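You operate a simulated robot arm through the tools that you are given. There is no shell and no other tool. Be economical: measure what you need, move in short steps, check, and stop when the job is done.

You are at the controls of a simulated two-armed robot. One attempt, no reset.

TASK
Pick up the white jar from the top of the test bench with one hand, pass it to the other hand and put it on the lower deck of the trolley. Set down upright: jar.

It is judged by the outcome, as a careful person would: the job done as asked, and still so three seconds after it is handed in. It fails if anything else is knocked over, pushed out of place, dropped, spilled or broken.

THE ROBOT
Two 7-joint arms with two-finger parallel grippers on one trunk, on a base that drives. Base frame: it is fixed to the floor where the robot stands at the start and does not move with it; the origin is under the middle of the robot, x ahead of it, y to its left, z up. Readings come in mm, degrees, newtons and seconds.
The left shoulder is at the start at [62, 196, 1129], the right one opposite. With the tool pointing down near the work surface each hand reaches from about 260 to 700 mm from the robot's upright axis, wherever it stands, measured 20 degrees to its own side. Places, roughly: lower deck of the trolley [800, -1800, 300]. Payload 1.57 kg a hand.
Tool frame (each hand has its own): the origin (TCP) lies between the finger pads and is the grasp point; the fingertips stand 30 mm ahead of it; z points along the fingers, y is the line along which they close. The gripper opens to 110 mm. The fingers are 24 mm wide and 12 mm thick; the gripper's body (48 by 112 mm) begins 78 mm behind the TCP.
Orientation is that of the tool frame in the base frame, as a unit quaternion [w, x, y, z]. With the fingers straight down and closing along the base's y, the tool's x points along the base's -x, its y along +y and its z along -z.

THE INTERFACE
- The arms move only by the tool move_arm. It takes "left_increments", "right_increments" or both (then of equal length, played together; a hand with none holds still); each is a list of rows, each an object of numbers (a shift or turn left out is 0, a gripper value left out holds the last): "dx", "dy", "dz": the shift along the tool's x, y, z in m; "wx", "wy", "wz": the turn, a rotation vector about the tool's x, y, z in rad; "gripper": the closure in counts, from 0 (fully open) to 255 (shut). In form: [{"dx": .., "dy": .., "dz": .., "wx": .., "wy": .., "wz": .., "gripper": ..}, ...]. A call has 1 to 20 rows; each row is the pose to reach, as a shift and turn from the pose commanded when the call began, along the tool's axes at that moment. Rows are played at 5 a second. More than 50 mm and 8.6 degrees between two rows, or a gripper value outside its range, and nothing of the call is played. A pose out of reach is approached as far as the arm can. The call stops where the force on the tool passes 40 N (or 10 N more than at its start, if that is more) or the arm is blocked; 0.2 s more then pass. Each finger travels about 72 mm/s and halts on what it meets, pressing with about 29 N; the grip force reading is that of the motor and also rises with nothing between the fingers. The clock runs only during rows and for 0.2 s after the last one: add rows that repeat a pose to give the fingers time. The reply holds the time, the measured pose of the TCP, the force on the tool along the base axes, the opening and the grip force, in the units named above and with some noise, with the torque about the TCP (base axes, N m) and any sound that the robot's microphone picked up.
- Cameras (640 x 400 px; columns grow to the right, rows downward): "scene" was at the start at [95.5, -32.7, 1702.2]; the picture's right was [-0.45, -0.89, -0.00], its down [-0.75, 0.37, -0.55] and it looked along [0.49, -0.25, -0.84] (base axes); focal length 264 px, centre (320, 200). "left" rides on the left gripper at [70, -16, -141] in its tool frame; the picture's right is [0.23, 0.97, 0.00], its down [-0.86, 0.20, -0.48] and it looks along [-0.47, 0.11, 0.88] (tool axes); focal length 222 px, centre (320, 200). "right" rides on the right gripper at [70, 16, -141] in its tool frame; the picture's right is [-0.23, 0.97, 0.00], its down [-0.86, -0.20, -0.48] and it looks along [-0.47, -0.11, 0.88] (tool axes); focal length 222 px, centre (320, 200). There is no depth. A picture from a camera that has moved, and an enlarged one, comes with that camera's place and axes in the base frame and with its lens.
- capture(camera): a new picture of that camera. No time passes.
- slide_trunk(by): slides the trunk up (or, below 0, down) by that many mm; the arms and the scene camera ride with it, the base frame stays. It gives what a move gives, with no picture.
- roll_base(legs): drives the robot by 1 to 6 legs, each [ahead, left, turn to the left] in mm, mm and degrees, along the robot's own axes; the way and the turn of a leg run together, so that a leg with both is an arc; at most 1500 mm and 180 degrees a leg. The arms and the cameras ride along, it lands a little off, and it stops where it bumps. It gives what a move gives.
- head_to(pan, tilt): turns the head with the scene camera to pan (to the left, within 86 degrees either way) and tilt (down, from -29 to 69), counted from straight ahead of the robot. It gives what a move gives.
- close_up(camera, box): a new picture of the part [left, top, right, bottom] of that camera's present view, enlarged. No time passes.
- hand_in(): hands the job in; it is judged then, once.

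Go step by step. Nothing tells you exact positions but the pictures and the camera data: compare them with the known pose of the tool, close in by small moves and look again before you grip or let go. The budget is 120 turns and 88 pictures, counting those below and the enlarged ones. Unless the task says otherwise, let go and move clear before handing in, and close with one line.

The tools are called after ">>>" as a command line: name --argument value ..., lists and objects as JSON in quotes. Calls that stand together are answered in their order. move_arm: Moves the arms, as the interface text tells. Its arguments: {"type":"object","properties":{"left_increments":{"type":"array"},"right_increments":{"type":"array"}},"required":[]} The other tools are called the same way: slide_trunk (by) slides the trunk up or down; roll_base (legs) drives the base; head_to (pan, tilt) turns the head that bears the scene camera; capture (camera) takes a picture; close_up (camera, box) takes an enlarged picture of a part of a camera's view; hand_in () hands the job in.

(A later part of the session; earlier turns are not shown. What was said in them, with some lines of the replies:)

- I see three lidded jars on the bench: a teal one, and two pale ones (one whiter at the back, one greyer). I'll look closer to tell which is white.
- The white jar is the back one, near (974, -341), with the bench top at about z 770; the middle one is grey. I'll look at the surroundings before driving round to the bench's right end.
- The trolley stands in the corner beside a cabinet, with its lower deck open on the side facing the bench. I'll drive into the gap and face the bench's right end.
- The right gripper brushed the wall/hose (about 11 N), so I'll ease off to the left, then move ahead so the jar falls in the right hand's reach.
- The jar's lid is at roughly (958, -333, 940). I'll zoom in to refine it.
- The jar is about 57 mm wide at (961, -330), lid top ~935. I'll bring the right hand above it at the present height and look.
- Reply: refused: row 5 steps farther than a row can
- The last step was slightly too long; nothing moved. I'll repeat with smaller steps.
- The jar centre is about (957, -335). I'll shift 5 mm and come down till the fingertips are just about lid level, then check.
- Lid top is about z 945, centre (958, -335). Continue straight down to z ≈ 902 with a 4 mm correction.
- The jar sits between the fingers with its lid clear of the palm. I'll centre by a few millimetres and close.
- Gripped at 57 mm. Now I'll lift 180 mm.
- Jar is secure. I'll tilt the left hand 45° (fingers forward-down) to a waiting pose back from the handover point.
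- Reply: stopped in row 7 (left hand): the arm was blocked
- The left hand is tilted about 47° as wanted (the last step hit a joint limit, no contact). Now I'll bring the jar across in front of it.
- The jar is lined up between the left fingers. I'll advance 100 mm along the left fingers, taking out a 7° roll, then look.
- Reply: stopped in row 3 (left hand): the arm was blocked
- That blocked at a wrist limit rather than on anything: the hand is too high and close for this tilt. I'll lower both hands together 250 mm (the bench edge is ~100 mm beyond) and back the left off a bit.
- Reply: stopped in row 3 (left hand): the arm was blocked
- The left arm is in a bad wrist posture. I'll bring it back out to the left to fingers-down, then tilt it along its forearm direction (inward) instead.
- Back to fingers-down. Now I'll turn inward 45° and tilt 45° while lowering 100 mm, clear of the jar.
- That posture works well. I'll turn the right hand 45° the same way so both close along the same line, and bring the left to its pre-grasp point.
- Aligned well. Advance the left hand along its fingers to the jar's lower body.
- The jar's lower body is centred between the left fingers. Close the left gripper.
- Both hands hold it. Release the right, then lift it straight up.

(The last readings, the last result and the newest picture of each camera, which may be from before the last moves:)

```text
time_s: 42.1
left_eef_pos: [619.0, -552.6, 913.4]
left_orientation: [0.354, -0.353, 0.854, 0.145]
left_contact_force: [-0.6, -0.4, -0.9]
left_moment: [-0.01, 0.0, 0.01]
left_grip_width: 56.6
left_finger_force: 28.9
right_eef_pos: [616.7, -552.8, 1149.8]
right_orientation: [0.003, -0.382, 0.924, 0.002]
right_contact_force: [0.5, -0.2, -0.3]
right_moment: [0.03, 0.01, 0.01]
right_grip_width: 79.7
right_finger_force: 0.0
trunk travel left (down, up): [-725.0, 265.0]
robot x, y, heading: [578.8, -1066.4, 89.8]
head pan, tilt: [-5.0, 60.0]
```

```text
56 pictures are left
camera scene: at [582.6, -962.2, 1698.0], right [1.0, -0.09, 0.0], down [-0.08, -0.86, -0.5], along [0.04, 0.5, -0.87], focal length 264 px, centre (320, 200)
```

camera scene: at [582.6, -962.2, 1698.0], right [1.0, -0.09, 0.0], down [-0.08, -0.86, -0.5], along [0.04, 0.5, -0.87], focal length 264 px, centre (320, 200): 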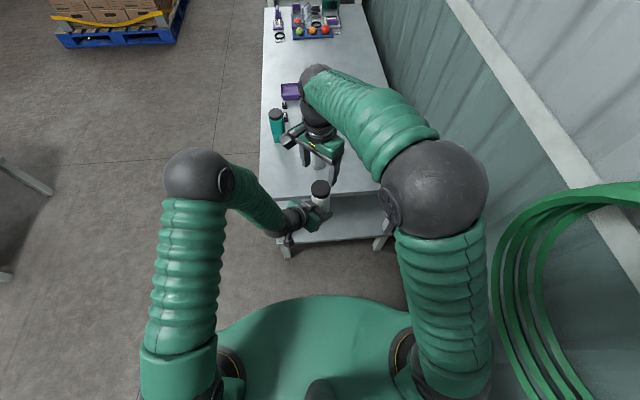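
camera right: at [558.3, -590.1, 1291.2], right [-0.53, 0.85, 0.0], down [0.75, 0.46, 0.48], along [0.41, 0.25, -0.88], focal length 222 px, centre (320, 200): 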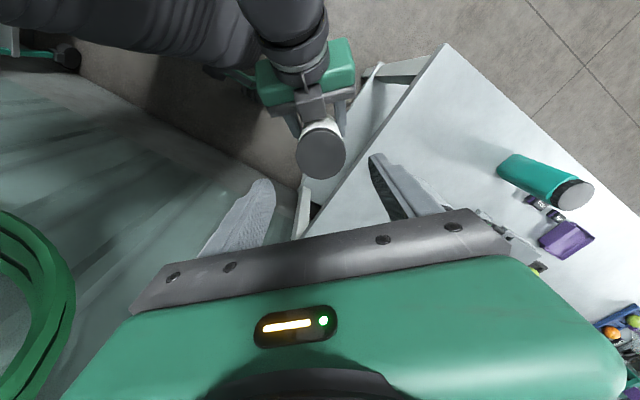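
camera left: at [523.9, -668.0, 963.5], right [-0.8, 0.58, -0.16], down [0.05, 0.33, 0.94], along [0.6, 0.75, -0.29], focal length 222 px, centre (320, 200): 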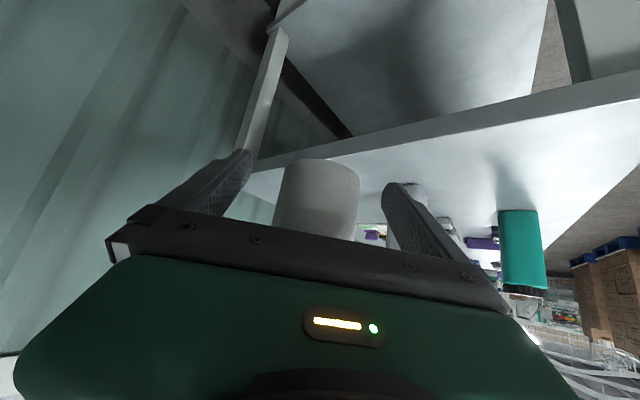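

Handover complete. I'll tuck the right arm away and draw the jar in a little before turning.

>>> move_arm --left_increments '[{"dx": 0.008, "dy": -0.005, "dz": -0.008}, {"dx": 0.017, "dy": -0.01, "dz": -0.017}, {"dx": 0.026, "dy": -0.016, "dz": -0.026}, {"dx": 0.035, "dy": -0.021, "dz": -0.035}, {"dx": 0.044, "dy": -0.026, "dz": -0.044}, {"dx": 0.052, "dy": -0.032, "dz": -0.052}, {"dx": 0.061, "dy": -0.037, "dz": -0.061}, {"dx": 0.07, "dy": -0.042, "dz": -0.07}, {"dx": 0.07, "dy": -0.042, "dz": -0.07}]' --right_increments '[{"dx": -0.005, "dy": -0.037, "wz": -0.1}, {"dx": -0.01, "dy": -0.075, "wz": -0.2}, {"dx": -0.015, "dy": -0.112, "wz": -0.3}, {"dx": -0.02, "dy": -0.15, "wz": -0.4}, {"dx": -0.026, "dy": -0.187, "wz": -0.5}, {"dx": -0.031, "dy": -0.224, "wz": -0.6}, {"dx": -0.036, "dy": -0.262, "wz": -0.7}, {"dx": -0.042, "dy": -0.299, "wz": -0.785}, {"dx": -0.042, "dy": -0.299, "wz": -0.785}]'

>>> roll_base --legs '[[80, 120, 0], [0, 0, 90]]'

>>> head_to --pan 60 --tilt 35

>>> capture --camera "scene"

```text
time_s: 44.1
left_eef_pos: [579.1, -652.6, 912.5]
left_orientation: [0.353, -0.353, 0.854, 0.145]
left_contact_force: [-1.1, 0.6, -0.1]
left_moment: [-0.04, -0.01, 0.0]
left_grip_width: 56.4
left_finger_force: 29.0
right_eef_pos: [858.4, -735.6, 1147.9]
right_orientation: [0.002, -0.707, 0.708, 0.0]
right_contact_force: [-0.1, 1.4, 0.1]
right_moment: [-0.01, -0.02, 0.01]
right_grip_width: 80.0
right_finger_force: 0.0
trunk travel left (down, up): [-725.0, 265.0]
robot x, y, heading: [578.0, -1065.9, 90.0]
head pan, tilt: [-5.0, 60.0]
```

```text
time_s: 49.3
left_eef_pos: [47.6, -982.6, 912.9]
left_orientation: [-0.148, 0.853, -0.356, -0.352]
left_contact_force: [-0.8, 0.3, -0.7]
left_moment: [-0.02, 0.02, 0.01]
left_grip_width: 56.3
left_finger_force: 28.6
right_eef_pos: [129.6, -702.4, 1146.6]
right_orientation: [-0.001, 1.0, -0.002, -0.003]
right_contact_force: [1.0, 0.1, 0.9]
right_moment: [0.0, -0.02, -0.04]
right_grip_width: 79.7
right_finger_force: 0.0
trunk travel left (down, up): [-725.0, 265.0]
robot x, y, heading: [458.7, -980.8, 179.7]
head pan, tilt: [-5.0, 60.0]
```

```text
time_s: 50.7
left_eef_pos: [48.3, -981.4, 913.7]
left_orientation: [-0.147, 0.853, -0.355, -0.353]
left_contact_force: [0.3, 0.2, -0.5]
left_moment: [0.0, 0.0, -0.03]
left_grip_width: 56.3
left_finger_force: 29.3
right_eef_pos: [131.7, -701.5, 1147.0]
right_orientation: [-0.002, 1.0, -0.001, -0.003]
right_contact_force: [-0.1, 0.4, -0.1]
right_moment: [-0.01, 0.04, 0.02]
right_grip_width: 79.6
right_finger_force: 0.1
trunk travel left (down, up): [-725.0, 265.0]
robot x, y, heading: [458.7, -986.5, 180.0]
head pan, tilt: [60.0, 35.0]
```

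```text
55 pictures are left
camera scene: at [380.9, -1058.3, 1732.4], right [-0.86, 0.5, 0.0], down [0.29, 0.5, -0.82], along [-0.41, -0.71, -0.57], focal length 264 px, centre (320, 200)
```

scene: 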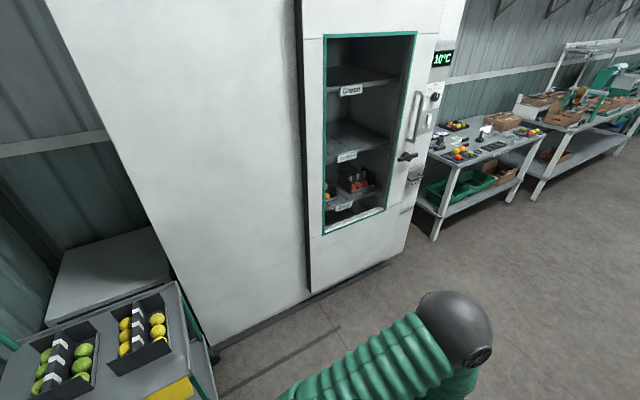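

I'm now facing away from the wall with the trolley on my left. Look at it more directly.

>>> head_to --pan 86 --tilt 50

>>> capture --camera "scene"

```text
time_s: 51.6
left_eef_pos: [48.0, -981.6, 912.1]
left_orientation: [-0.148, 0.853, -0.355, -0.353]
left_contact_force: [-1.1, -0.4, 0.2]
left_moment: [0.01, -0.02, 0.0]
left_grip_width: 56.4
left_finger_force: 29.0
right_eef_pos: [131.9, -701.2, 1147.2]
right_orientation: [-0.001, 1.0, -0.001, -0.002]
right_contact_force: [-0.8, -0.2, 0.7]
right_moment: [0.0, 0.02, -0.05]
right_grip_width: 79.8
right_finger_force: 0.1
trunk travel left (down, up): [-725.0, 265.0]
robot x, y, heading: [460.5, -982.1, 179.8]
head pan, tilt: [85.9, 50.0]
```

```text
54 pictures are left
camera scene: at [419.6, -1058.8, 1710.9], right [-1.0, 0.07, 0.0], down [0.06, 0.76, -0.64], along [-0.05, -0.64, -0.77], focal length 264 px, centre (320, 200)
```

scene: 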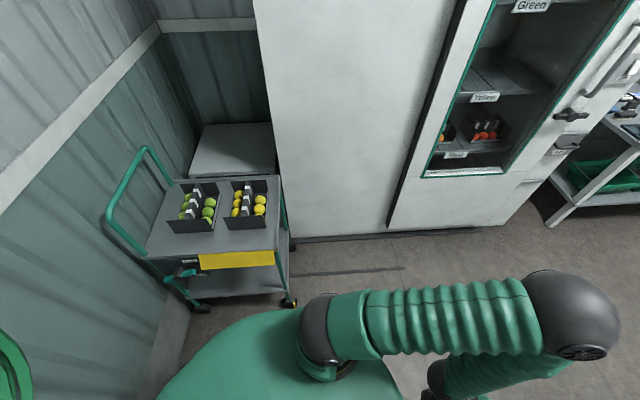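

Trolley: lower deck spans x≈560–1070, front edge y≈-1605, height ≈300; the opening runs up to ~630. I'll back into open floor, turn to heading 315° so the left hand points straight at the deck, and stop short of it.

>>> roll_base --legs '[[80, 0, 0], [0, 0, 135]]'

>>> roll_base --legs '[[190, -120, 0]]'

>>> head_to --pan 0 --tilt 45

>>> capture --camera "scene"

>>> capture --camera "left"

```text
time_s: 58.2
left_eef_pos: [662.5, -1280.8, 913.6]
left_orientation: [0.267, 0.66, 0.646, -0.274]
left_contact_force: [-0.1, 1.3, -0.3]
left_moment: [0.01, 0.0, 0.0]
left_grip_width: 56.7
left_finger_force: 29.7
right_eef_pos: [402.6, -1415.9, 1147.5]
right_orientation: [0.002, 0.392, 0.92, -0.001]
right_contact_force: [0.1, -0.7, 0.7]
right_moment: [0.01, 0.03, 0.01]
right_grip_width: 79.8
right_finger_force: 0.0
trunk travel left (down, up): [-725.0, 265.0]
robot x, y, heading: [376.9, -985.0, -46.1]
head pan, tilt: [85.9, 50.0]
```

```text
time_s: 59.9
left_eef_pos: [708.7, -1496.1, 914.6]
left_orientation: [0.268, 0.659, 0.647, -0.275]
left_contact_force: [-0.4, 0.0, -0.7]
left_moment: [-0.02, 0.0, -0.02]
left_grip_width: 56.2
left_finger_force: 29.0
right_eef_pos: [450.0, -1631.0, 1149.6]
right_orientation: [0.003, 0.391, 0.92, -0.002]
right_contact_force: [1.0, -0.1, -0.4]
right_moment: [0.02, 0.03, 0.0]
right_grip_width: 79.7
right_finger_force: 0.1
trunk travel left (down, up): [-725.0, 265.0]
robot x, y, heading: [423.8, -1204.8, -45.7]
head pan, tilt: [85.9, 50.0]
```

```text
time_s: 61.5
left_eef_pos: [708.9, -1499.5, 913.0]
left_orientation: [0.269, 0.659, 0.647, -0.274]
left_contact_force: [0.8, -0.2, -1.0]
left_moment: [-0.01, -0.02, -0.02]
left_grip_width: 56.1
left_finger_force: 29.3
right_eef_pos: [449.4, -1634.0, 1147.5]
right_orientation: [0.002, 0.39, 0.921, -0.003]
right_contact_force: [0.6, 1.0, -1.1]
right_moment: [-0.02, -0.01, 0.02]
right_grip_width: 79.6
right_finger_force: 0.1
trunk travel left (down, up): [-725.0, 265.0]
robot x, y, heading: [425.1, -1203.9, -45.8]
head pan, tilt: [0.0, 45.0]
```

```text
53 pictures are left
camera scene: at [501.9, -1285.3, 1717.6], right [-0.72, -0.69, 0.0], down [-0.49, 0.51, -0.71], along [0.49, -0.51, -0.71], focal length 264 px, centre (320, 200)
```

scene: 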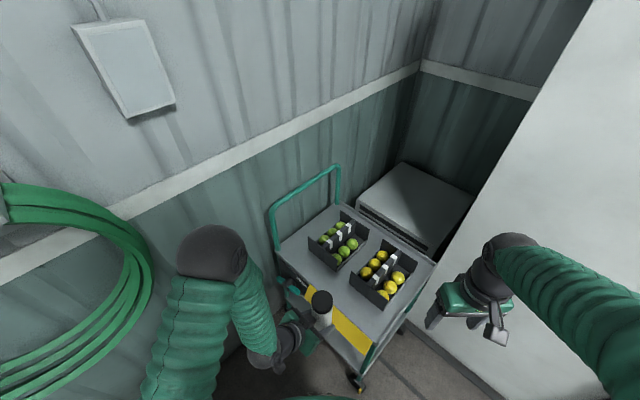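

```text
52 pictures are left
camera left: at [693.9, -1348.5, 963.7], right [0.98, 0.14, -0.16], down [0.19, -0.27, 0.94], along [0.09, -0.95, -0.29], focal length 222 px, centre (320, 200)
```

left: 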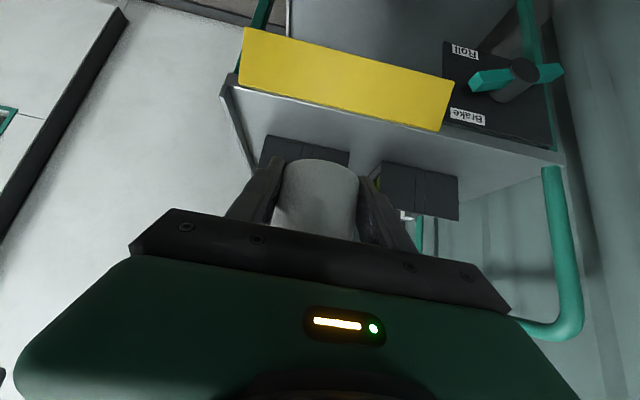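

The elbow sits out toward the brake handle, so I won't drive in; I'll lower the trunk here and then reach in with the arm. First draw the right hand back from the trolley side and lower partway.

>>> move_arm --right_increments '[{"dx": 0.025}, {"dx": 0.05}, {"dx": 0.05}]'

>>> slide_trunk --by -300

>>> capture --camera "scene"

>>> capture --camera "left"

```text
time_s: 62.3
left_eef_pos: [709.6, -1500.7, 913.6]
left_orientation: [0.268, 0.659, 0.648, -0.273]
left_contact_force: [0.5, 0.4, -0.5]
left_moment: [-0.01, -0.01, -0.04]
left_grip_width: 56.4
left_finger_force: 29.4
right_eef_pos: [414.9, -1598.4, 1147.1]
right_orientation: [0.001, 0.391, 0.92, -0.002]
right_contact_force: [0.9, -0.4, -0.2]
right_moment: [0.03, 0.04, 0.02]
right_grip_width: 79.7
right_finger_force: 0.1
trunk travel left (down, up): [-725.0, 265.0]
robot x, y, heading: [423.2, -1202.5, -45.9]
head pan, tilt: [0.0, 45.0]
```

```text
time_s: 65.3
left_eef_pos: [707.5, -1498.9, 613.8]
left_orientation: [0.268, 0.66, 0.647, -0.273]
left_contact_force: [-0.5, -0.5, -0.9]
left_moment: [0.01, -0.04, -0.03]
left_grip_width: 56.2
left_finger_force: 28.7
right_eef_pos: [413.4, -1597.3, 847.2]
right_orientation: [0.002, 0.392, 0.92, -0.001]
right_contact_force: [-0.5, 0.0, -0.6]
right_moment: [-0.02, 0.02, -0.02]
right_grip_width: 79.8
right_finger_force: 0.0
trunk travel left (down, up): [-425.0, 565.0]
robot x, y, heading: [424.9, -1205.5, -46.1]
head pan, tilt: [0.0, 45.0]
```

```text
51 pictures are left
camera scene: at [501.3, -1284.6, 1417.6], right [-0.72, -0.69, 0.0], down [-0.49, 0.51, -0.71], along [0.49, -0.51, -0.71], focal length 264 px, centre (320, 200)
```

scene: 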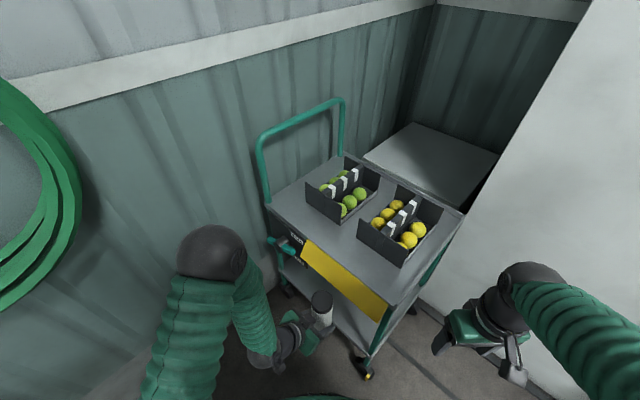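

```text
50 pictures are left
camera left: at [693.7, -1348.1, 663.8], right [0.98, 0.14, -0.16], down [0.19, -0.27, 0.94], along [0.09, -0.95, -0.29], focal length 222 px, centre (320, 200)
```

left: 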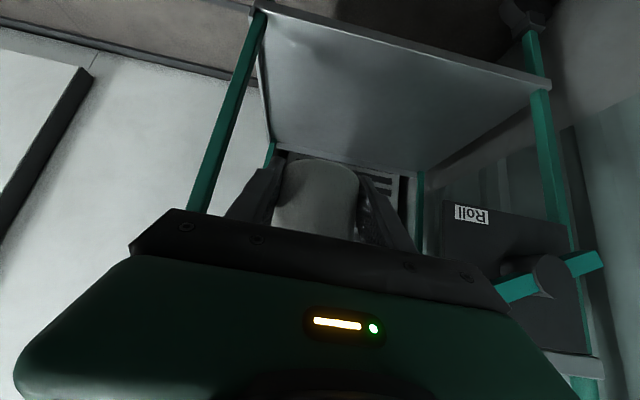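

The lower deck is empty, top at z≈298, front edge y≈-1605. Lower further to bring the jar's base to about 50 mm above deck height.

>>> slide_trunk --by -215

>>> capture --camera "left"

>>> capture --camera "scene"

```text
time_s: 67.6
left_eef_pos: [707.1, -1499.1, 398.1]
left_orientation: [0.268, 0.659, 0.647, -0.273]
left_contact_force: [1.1, -0.3, 0.6]
left_moment: [0.02, -0.02, -0.01]
left_grip_width: 56.3
left_finger_force: 29.2
right_eef_pos: [413.3, -1598.5, 632.4]
right_orientation: [0.002, 0.392, 0.92, -0.002]
right_contact_force: [0.1, 0.0, 0.0]
right_moment: [0.0, 0.03, 0.01]
right_grip_width: 79.8
right_finger_force: 0.0
trunk travel left (down, up): [-210.0, 780.0]
robot x, y, heading: [424.6, -1206.0, -46.1]
head pan, tilt: [0.0, 45.0]
```

```text
49 pictures are left
camera left: at [693.7, -1347.8, 448.8], right [0.98, 0.14, -0.16], down [0.19, -0.27, 0.94], along [0.09, -0.95, -0.29], focal length 222 px, centre (320, 200)
```

left: 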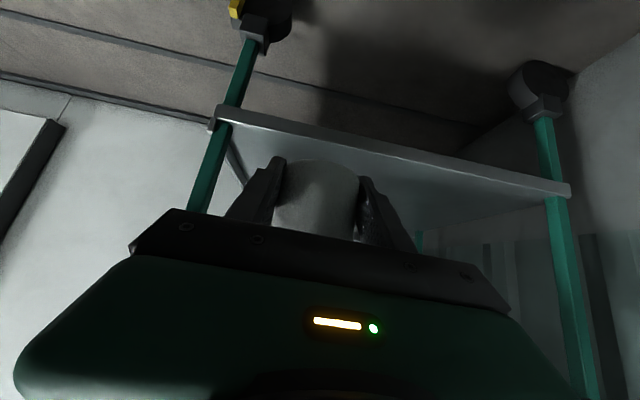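

```text
48 pictures are left
camera scene: at [501.2, -1284.2, 1202.6], right [-0.72, -0.69, 0.0], down [-0.49, 0.51, -0.71], along [0.49, -0.51, -0.71], focal length 264 px, centre (320, 200)
```

scene: 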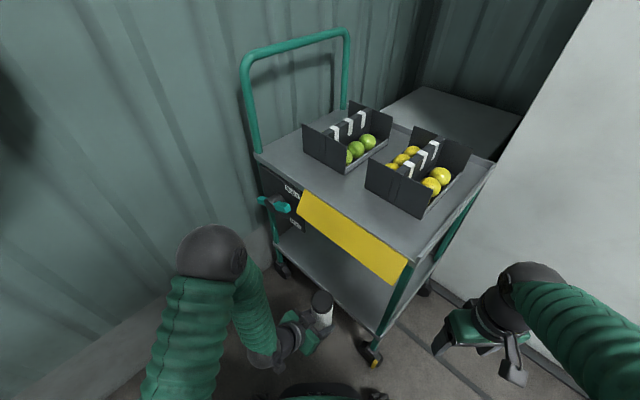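

Deck top is roughly 270–300, jar base at ~354, clear of the panel above. I'll reach in 100 mm with the arm and check the elbow.

>>> move_arm --left_increments '[{"dx": -0.018, "dz": 0.018}, {"dx": -0.036, "dy": 0.001, "dz": 0.036}, {"dx": -0.054, "dy": 0.001, "dz": 0.054}, {"dx": -0.071, "dy": 0.002, "dz": 0.071}, {"dx": -0.071, "dy": 0.002, "dz": 0.071}]'

>>> capture --camera "scene"

>>> capture --camera "right"

```text
time_s: 68.8
left_eef_pos: [707.6, -1598.8, 399.8]
left_orientation: [0.269, 0.659, 0.647, -0.273]
left_contact_force: [-0.5, 0.1, -0.6]
left_moment: [-0.02, 0.01, -0.01]
left_grip_width: 56.1
left_finger_force: 28.8
right_eef_pos: [414.4, -1596.6, 632.9]
right_orientation: [0.003, 0.392, 0.92, -0.002]
right_contact_force: [0.1, 0.0, -0.2]
right_moment: [-0.04, 0.02, 0.0]
right_grip_width: 79.9
right_finger_force: 0.2
trunk travel left (down, up): [-210.0, 780.0]
robot x, y, heading: [420.4, -1199.1, -45.9]
head pan, tilt: [0.0, 45.0]
```

```text
47 pictures are left
camera scene: at [501.1, -1284.6, 1202.6], right [-0.72, -0.69, 0.0], down [-0.49, 0.51, -0.71], along [0.49, -0.51, -0.71], focal length 264 px, centre (320, 200)
```

scene: 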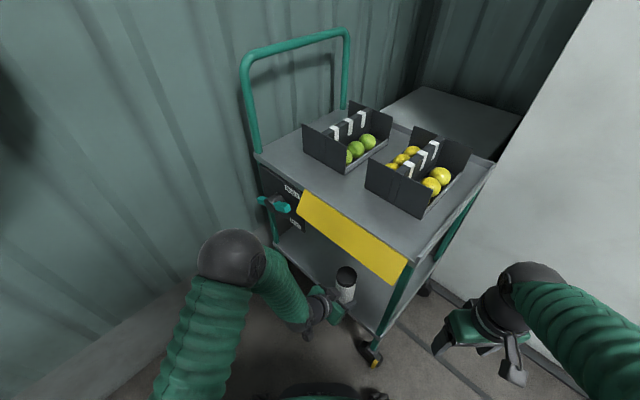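

```text
46 pictures are left
camera right: at [377.6, -1535.0, 773.8], right [0.86, 0.51, 0.0], down [0.45, -0.75, 0.48], along [0.25, -0.42, -0.88], focal length 222 px, centre (320, 200)
```

right: 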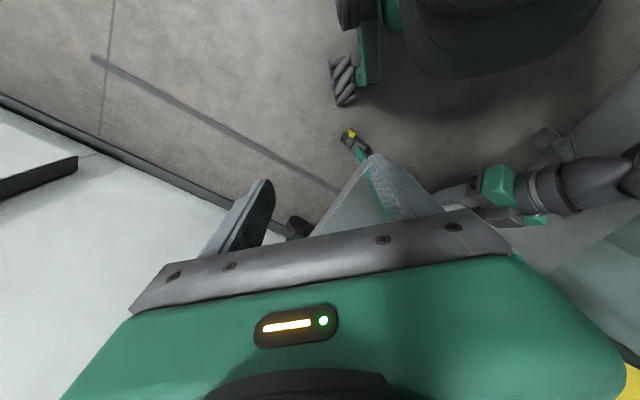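

Elbow stays well clear (~y -1400). Reach in another 130 mm.

>>> move_arm --left_increments '[{"dx": -0.018, "dz": 0.018}, {"dx": -0.036, "dy": 0.001, "dz": 0.036}, {"dx": -0.054, "dy": 0.001, "dz": 0.054}, {"dx": -0.072, "dy": 0.002, "dz": 0.072}, {"dx": -0.092, "dy": 0.002, "dz": 0.092}, {"dx": -0.092, "dy": 0.002, "dz": 0.092}]'

>>> capture --camera "scene"

>>> capture --camera "left"

```text
time_s: 70.2
left_eef_pos: [706.3, -1728.8, 399.1]
left_orientation: [0.268, 0.659, 0.648, -0.272]
left_contact_force: [-0.7, -0.1, -0.1]
left_moment: [-0.03, -0.01, 0.01]
left_grip_width: 56.0
left_finger_force: 28.9
right_eef_pos: [413.9, -1597.1, 631.4]
right_orientation: [0.002, 0.392, 0.92, -0.002]
right_contact_force: [0.1, -0.3, -0.6]
right_moment: [0.01, -0.03, 0.03]
right_grip_width: 79.9
right_finger_force: 0.0
trunk travel left (down, up): [-210.0, 780.0]
robot x, y, heading: [420.6, -1203.5, -46.1]
head pan, tilt: [0.0, 45.0]
```

```text
45 pictures are left
camera scene: at [501.0, -1285.1, 1202.6], right [-0.72, -0.69, 0.0], down [-0.49, 0.51, -0.71], along [0.49, -0.51, -0.71], focal length 264 px, centre (320, 200)
```

scene: 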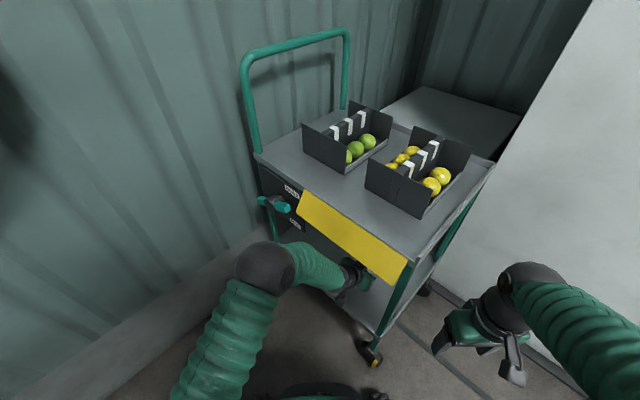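

```text
44 pictures are left
camera left: at [693.2, -1579.0, 448.9], right [0.98, 0.14, -0.16], down [0.19, -0.27, 0.94], along [0.09, -0.95, -0.29], focal length 222 px, centre (320, 200)
```

left: 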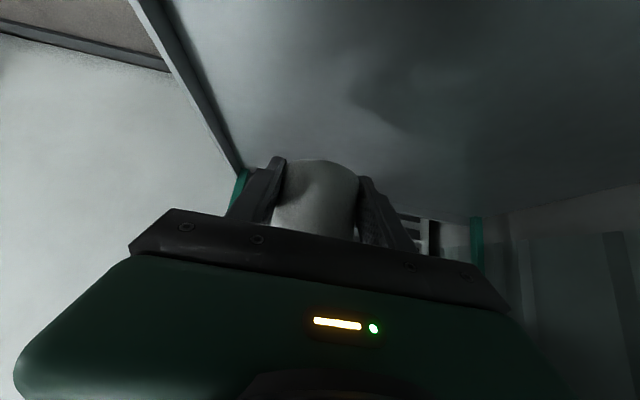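

The jar is now over the lower deck, about 100 mm inside. I'll lower it with the arm, first 45 mm.

>>> move_arm --left_increments '[{"dx": 0.007, "dz": 0.007}, {"dx": 0.014, "dz": 0.014}, {"dx": 0.02, "dz": 0.02}, {"dx": 0.026, "dz": 0.026}, {"dx": 0.032, "dz": 0.032}, {"dx": 0.032, "dz": 0.032}]'

>>> capture --camera "left"

```text
time_s: 71.6
left_eef_pos: [707.1, -1729.2, 353.4]
left_orientation: [0.269, 0.659, 0.647, -0.273]
left_contact_force: [1.2, -0.4, -1.0]
left_moment: [0.01, -0.02, -0.02]
left_grip_width: 56.4
left_finger_force: 28.8
right_eef_pos: [413.8, -1597.8, 631.1]
right_orientation: [0.003, 0.391, 0.92, -0.001]
right_contact_force: [-0.5, -0.7, 0.2]
right_moment: [0.0, 0.0, -0.01]
right_grip_width: 80.0
right_finger_force: 0.1
trunk travel left (down, up): [-210.0, 780.0]
robot x, y, heading: [422.5, -1200.9, -46.0]
head pan, tilt: [0.0, 45.0]
```

```text
43 pictures are left
camera left: at [693.6, -1578.5, 403.1], right [0.98, 0.14, -0.16], down [0.19, -0.27, 0.94], along [0.09, -0.95, -0.29], focal length 222 px, centre (320, 200)
```

left: 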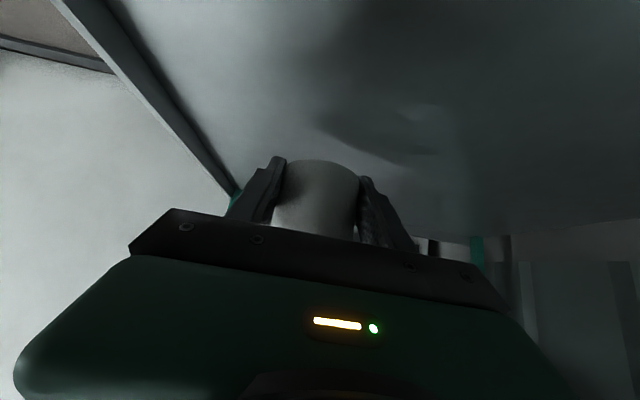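

No contact yet. Continue in fine steps, watching the force.

>>> move_arm --left_increments '[{"dx": 0.002, "dz": 0.002}, {"dx": 0.004, "dz": 0.004}, {"dx": 0.006, "dz": 0.006}, {"dx": 0.008, "dz": 0.008}, {"dx": 0.008, "dz": 0.008}]'

```text
time_s: 72.8
left_eef_pos: [706.8, -1729.6, 341.6]
left_orientation: [0.268, 0.66, 0.647, -0.274]
left_contact_force: [0.3, 0.9, -0.4]
left_moment: [0.02, -0.02, 0.0]
left_grip_width: 56.3
left_finger_force: 29.5
right_eef_pos: [413.8, -1598.2, 631.2]
right_orientation: [0.002, 0.391, 0.92, -0.002]
right_contact_force: [0.3, 0.1, -0.3]
right_moment: [0.01, -0.04, 0.01]
right_grip_width: 79.7
right_finger_force: 0.0
trunk travel left (down, up): [-210.0, 780.0]
robot x, y, heading: [419.8, -1203.4, -46.0]
head pan, tilt: [0.0, 45.0]
```

>>> move_arm --left_increments '[{"dx": 0.002, "dz": 0.002}, {"dx": 0.004, "dz": 0.004}, {"dx": 0.006, "dz": 0.006}, {"dx": 0.008, "dz": 0.008}, {"dx": 0.008, "dz": 0.008}]'

>>> capture --camera "left"

```text
time_s: 74.0
left_eef_pos: [707.0, -1730.1, 331.5]
left_orientation: [0.268, 0.659, 0.647, -0.273]
left_contact_force: [0.5, -0.3, -0.1]
left_moment: [0.0, 0.0, 0.0]
left_grip_width: 56.3
left_finger_force: 29.0
right_eef_pos: [413.9, -1597.6, 631.5]
right_orientation: [0.002, 0.392, 0.92, -0.002]
right_contact_force: [0.6, -0.7, 0.2]
right_moment: [0.0, -0.02, 0.0]
right_grip_width: 79.6
right_finger_force: 0.2
trunk travel left (down, up): [-210.0, 780.0]
robot x, y, heading: [419.9, -1199.6, -46.0]
head pan, tilt: [0.0, 45.0]
```

```text
42 pictures are left
camera left: at [693.5, -1578.6, 380.8], right [0.98, 0.14, -0.16], down [0.19, -0.27, 0.94], along [0.09, -0.95, -0.29], focal length 222 px, centre (320, 200)
```

left: 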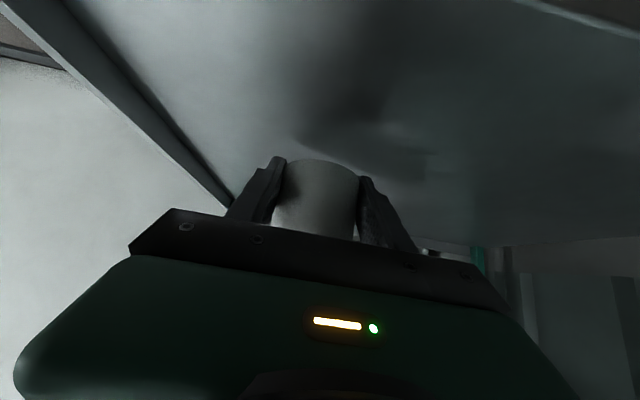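

Shadow is closing in on the jar's base but no contact yet. Keep lowering.

>>> move_arm --left_increments '[{"dx": 0.002, "dz": 0.002}, {"dx": 0.004, "dz": 0.004}, {"dx": 0.006, "dz": 0.006}, {"dx": 0.008, "dz": 0.008}, {"dx": 0.008, "dz": 0.008}]'

```text
time_s: 75.2
left_eef_pos: [706.8, -1727.8, 320.6]
left_orientation: [0.268, 0.66, 0.647, -0.273]
left_contact_force: [-0.4, 1.1, -0.7]
left_moment: [0.03, 0.02, -0.01]
left_grip_width: 56.2
left_finger_force: 29.4
right_eef_pos: [413.2, -1597.7, 632.3]
right_orientation: [0.002, 0.391, 0.92, -0.002]
right_contact_force: [-0.3, -0.2, 0.1]
right_moment: [-0.01, 0.0, 0.02]
right_grip_width: 79.9
right_finger_force: 0.1
trunk travel left (down, up): [-210.0, 780.0]
robot x, y, heading: [424.0, -1202.4, -46.2]
head pan, tilt: [0.0, 45.0]
```

>>> move_arm --left_increments '[{"dx": 0.0015, "dz": 0.0015}, {"dx": 0.003, "dz": 0.003}, {"dx": 0.0045, "dz": 0.0045}, {"dx": 0.006, "dz": 0.006}, {"dx": 0.006, "dz": 0.006}]'

>>> capture --camera "left"

```text
time_s: 76.4
left_eef_pos: [707.5, -1729.2, 310.6]
left_orientation: [0.267, 0.66, 0.647, -0.273]
left_contact_force: [0.0, -0.7, -0.9]
left_moment: [-0.04, 0.03, 0.05]
left_grip_width: 56.2
left_finger_force: 28.7
right_eef_pos: [413.4, -1596.7, 631.3]
right_orientation: [0.002, 0.391, 0.92, -0.002]
right_contact_force: [-0.9, -0.1, -0.1]
right_moment: [0.01, -0.03, 0.01]
right_grip_width: 79.8
right_finger_force: 0.0
trunk travel left (down, up): [-210.0, 780.0]
robot x, y, heading: [428.2, -1203.1, -46.2]
head pan, tilt: [0.0, 45.0]
```

```text
41 pictures are left
camera left: at [693.3, -1578.5, 360.9], right [0.98, 0.14, -0.16], down [0.19, -0.27, 0.94], along [0.09, -0.95, -0.29], focal length 222 px, centre (320, 200)
```

left: 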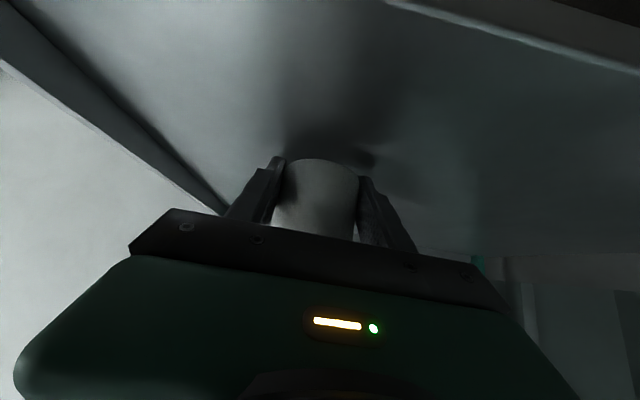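

Very close now. Finer steps.

>>> move_arm --left_increments '[{"dx": 0.001, "dz": 0.001}, {"dx": 0.002, "dz": 0.002}, {"dx": 0.003, "dz": 0.003}, {"dx": 0.004, "dz": 0.004}, {"dx": 0.004, "dz": 0.004}]'

```text
time_s: 77.6
left_eef_pos: [707.1, -1730.2, 309.6]
left_orientation: [0.271, 0.658, 0.646, -0.275]
left_contact_force: [0.0, 5.2, 28.0]
left_moment: [-0.21, 0.89, -0.38]
left_grip_width: 56.2
left_finger_force: 29.1
right_eef_pos: [412.8, -1596.0, 633.3]
right_orientation: [0.002, 0.392, 0.92, -0.003]
right_contact_force: [0.1, 0.3, -0.2]
right_moment: [-0.01, -0.05, 0.02]
right_grip_width: 79.6
right_finger_force: 0.1
trunk travel left (down, up): [-210.0, 780.0]
robot x, y, heading: [423.8, -1202.8, -46.1]
head pan, tilt: [0.0, 45.0]
```

Contact with the deck at z≈309.5 (28 N). Ease the command back up ~3.5 mm to take the load off before releasing.

>>> move_arm --left_increments '[{"dx": -0.001, "dz": -0.001}, {"dx": -0.0025, "dz": -0.0025}, {"dx": -0.0025, "dz": -0.0025}]'

>>> close_up --camera "left" --box '[200, 80, 460, 260]'

```text
time_s: 78.4
left_eef_pos: [706.9, -1728.5, 310.1]
left_orientation: [0.27, 0.659, 0.647, -0.273]
left_contact_force: [1.6, -7.4, 18.0]
left_moment: [-0.42, 0.51, 0.21]
left_grip_width: 56.1
left_finger_force: 29.2
right_eef_pos: [413.1, -1596.9, 632.5]
right_orientation: [0.003, 0.391, 0.92, -0.002]
right_contact_force: [0.4, -0.3, 0.7]
right_moment: [-0.02, 0.01, 0.01]
right_grip_width: 79.6
right_finger_force: 0.0
trunk travel left (down, up): [-210.0, 780.0]
robot x, y, heading: [419.9, -1204.2, -46.3]
head pan, tilt: [0.0, 45.0]
```

```text
2.22 times, centred on (330, 170) of left
camera zoom: at [693.1, -1578.9, 359.5], right [0.98, 0.14, -0.16], down [0.19, -0.27, 0.94], along [0.09, -0.95, -0.29], focal length 494 px, centre (298, 267)
```

zoom: 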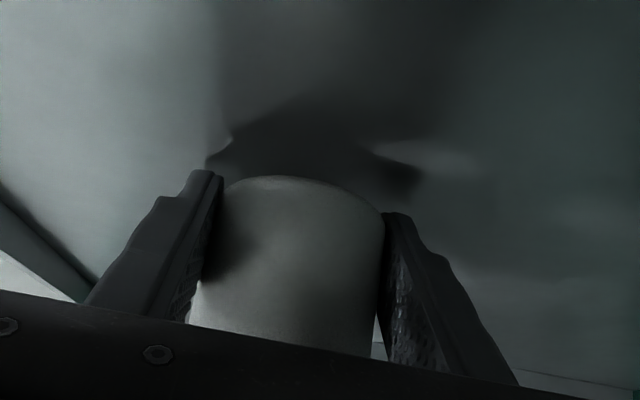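

Load still 18 N; ease up 2 mm more.

>>> move_arm --left_increments '[{"dx": -0.0008, "dz": -0.0008}, {"dx": -0.0015, "dz": -0.0015}, {"dx": -0.0015, "dz": -0.0015}]'

```text
time_s: 79.2
left_eef_pos: [706.9, -1729.5, 310.0]
left_orientation: [0.267, 0.66, 0.648, -0.272]
left_contact_force: [0.6, -1.9, 8.7]
left_moment: [-0.16, 0.04, -0.01]
left_grip_width: 56.2
left_finger_force: 29.1
right_eef_pos: [413.5, -1596.9, 631.8]
right_orientation: [0.003, 0.392, 0.92, -0.002]
right_contact_force: [0.0, 0.6, 0.0]
right_moment: [-0.02, -0.04, -0.01]
right_grip_width: 80.0
right_finger_force: 0.0
trunk travel left (down, up): [-210.0, 780.0]
robot x, y, heading: [422.9, -1202.2, -46.3]
head pan, tilt: [0.0, 45.0]
```

Light, even contact now: the jar is seated. Open the left gripper gently.

>>> move_arm --left_increments '[{"gripper": 110}, {"gripper": 60}, {"gripper": 20}, {"gripper": 0}, {"gripper": 0}]'

>>> capture --camera "left"

```text
time_s: 80.4
left_eef_pos: [708.5, -1729.3, 309.8]
left_orientation: [0.267, 0.66, 0.648, -0.272]
left_contact_force: [1.1, -0.2, 0.4]
left_moment: [0.0, 0.02, 0.01]
left_grip_width: 110.0
left_finger_force: 0.0
right_eef_pos: [414.3, -1597.8, 631.8]
right_orientation: [0.003, 0.392, 0.92, -0.001]
right_contact_force: [0.4, 0.5, -0.1]
right_moment: [0.02, -0.02, -0.03]
right_grip_width: 80.1
right_finger_force: 0.0
trunk travel left (down, up): [-210.0, 780.0]
robot x, y, heading: [422.2, -1202.2, -45.9]
head pan, tilt: [0.0, 45.0]
```

```text
39 pictures are left
camera left: at [693.1, -1578.6, 360.3], right [0.98, 0.14, -0.16], down [0.19, -0.27, 0.94], along [0.09, -0.95, -0.29], focal length 222 px, centre (320, 200)
```

left: 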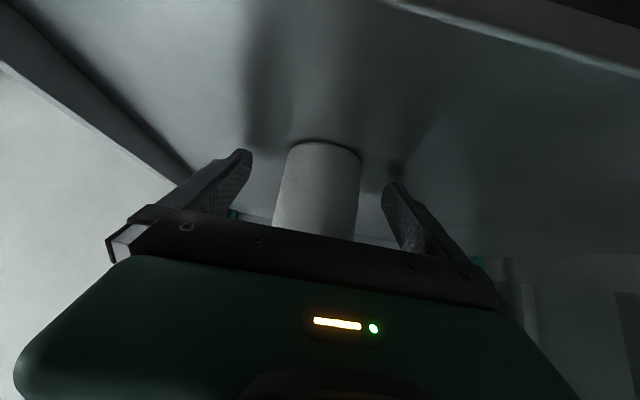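

The jar stands free on the deck. Withdraw back along the fingers, then straight out.

>>> move_arm --left_increments '[{"dz": -0.015}, {"dz": -0.035}, {"dz": -0.06}, {"dz": -0.09}, {"dz": -0.09}]'

>>> move_arm --left_increments '[{"dx": 0.025, "dz": -0.025}, {"dx": 0.05, "dz": -0.05}, {"dx": 0.075, "dz": -0.075}, {"dx": 0.1, "dz": -0.1}, {"dx": 0.12, "dz": -0.12}, {"dx": 0.12, "dz": -0.12}]'

>>> capture --camera "scene"

>>> capture --camera "left"

```text
time_s: 81.6
left_eef_pos: [708.2, -1665.6, 373.8]
left_orientation: [0.268, 0.66, 0.647, -0.274]
left_contact_force: [0.0, 0.2, 0.3]
left_moment: [0.01, 0.01, 0.03]
left_grip_width: 109.9
left_finger_force: 0.0
right_eef_pos: [414.0, -1598.1, 632.5]
right_orientation: [0.002, 0.392, 0.92, -0.002]
right_contact_force: [0.6, 0.4, 0.0]
right_moment: [0.05, 0.0, 0.0]
right_grip_width: 79.7
right_finger_force: 0.0
trunk travel left (down, up): [-210.0, 780.0]
robot x, y, heading: [424.8, -1207.3, -46.2]
head pan, tilt: [0.0, 45.0]
```

```text
time_s: 83.0
left_eef_pos: [712.4, -1495.2, 375.2]
left_orientation: [0.268, 0.66, 0.647, -0.273]
left_contact_force: [-0.1, -0.6, 0.5]
left_moment: [-0.04, 0.01, 0.04]
left_grip_width: 110.0
left_finger_force: 0.1
right_eef_pos: [413.5, -1597.2, 631.3]
right_orientation: [0.003, 0.392, 0.92, -0.002]
right_contact_force: [-0.1, 0.3, 0.4]
right_moment: [0.05, 0.01, 0.02]
right_grip_width: 79.9
right_finger_force: 0.0
trunk travel left (down, up): [-210.0, 780.0]
robot x, y, heading: [420.5, -1204.8, -46.0]
head pan, tilt: [0.0, 45.0]
```

```text
38 pictures are left
camera scene: at [501.2, -1284.3, 1202.6], right [-0.72, -0.69, 0.0], down [-0.49, 0.51, -0.71], along [0.49, -0.51, -0.71], focal length 264 px, centre (320, 200)
```

scene: 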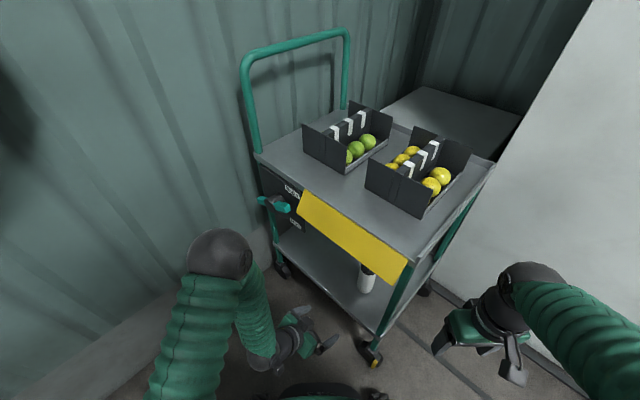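

```text
37 pictures are left
camera left: at [698.3, -1344.3, 424.8], right [0.98, 0.14, -0.16], down [0.19, -0.27, 0.94], along [0.09, -0.95, -0.29], focal length 222 px, centre (320, 200)
```

left: 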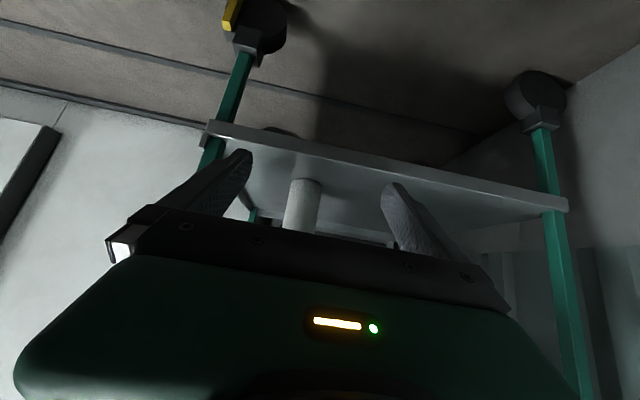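

The white jar stands upright on the trolley's lower deck, both hands are clear and the trolley's other contents haven't moved. I'm handing in.

>>> hand_in

```text
The job is handed in.
```

The white jar was picked up with the right hand, passed to the left and set down upright on the trolley's lower deck; the only unplanned contact was an early brush of the right gripper (about 11 N) against the wall or hose, with no visible effect.
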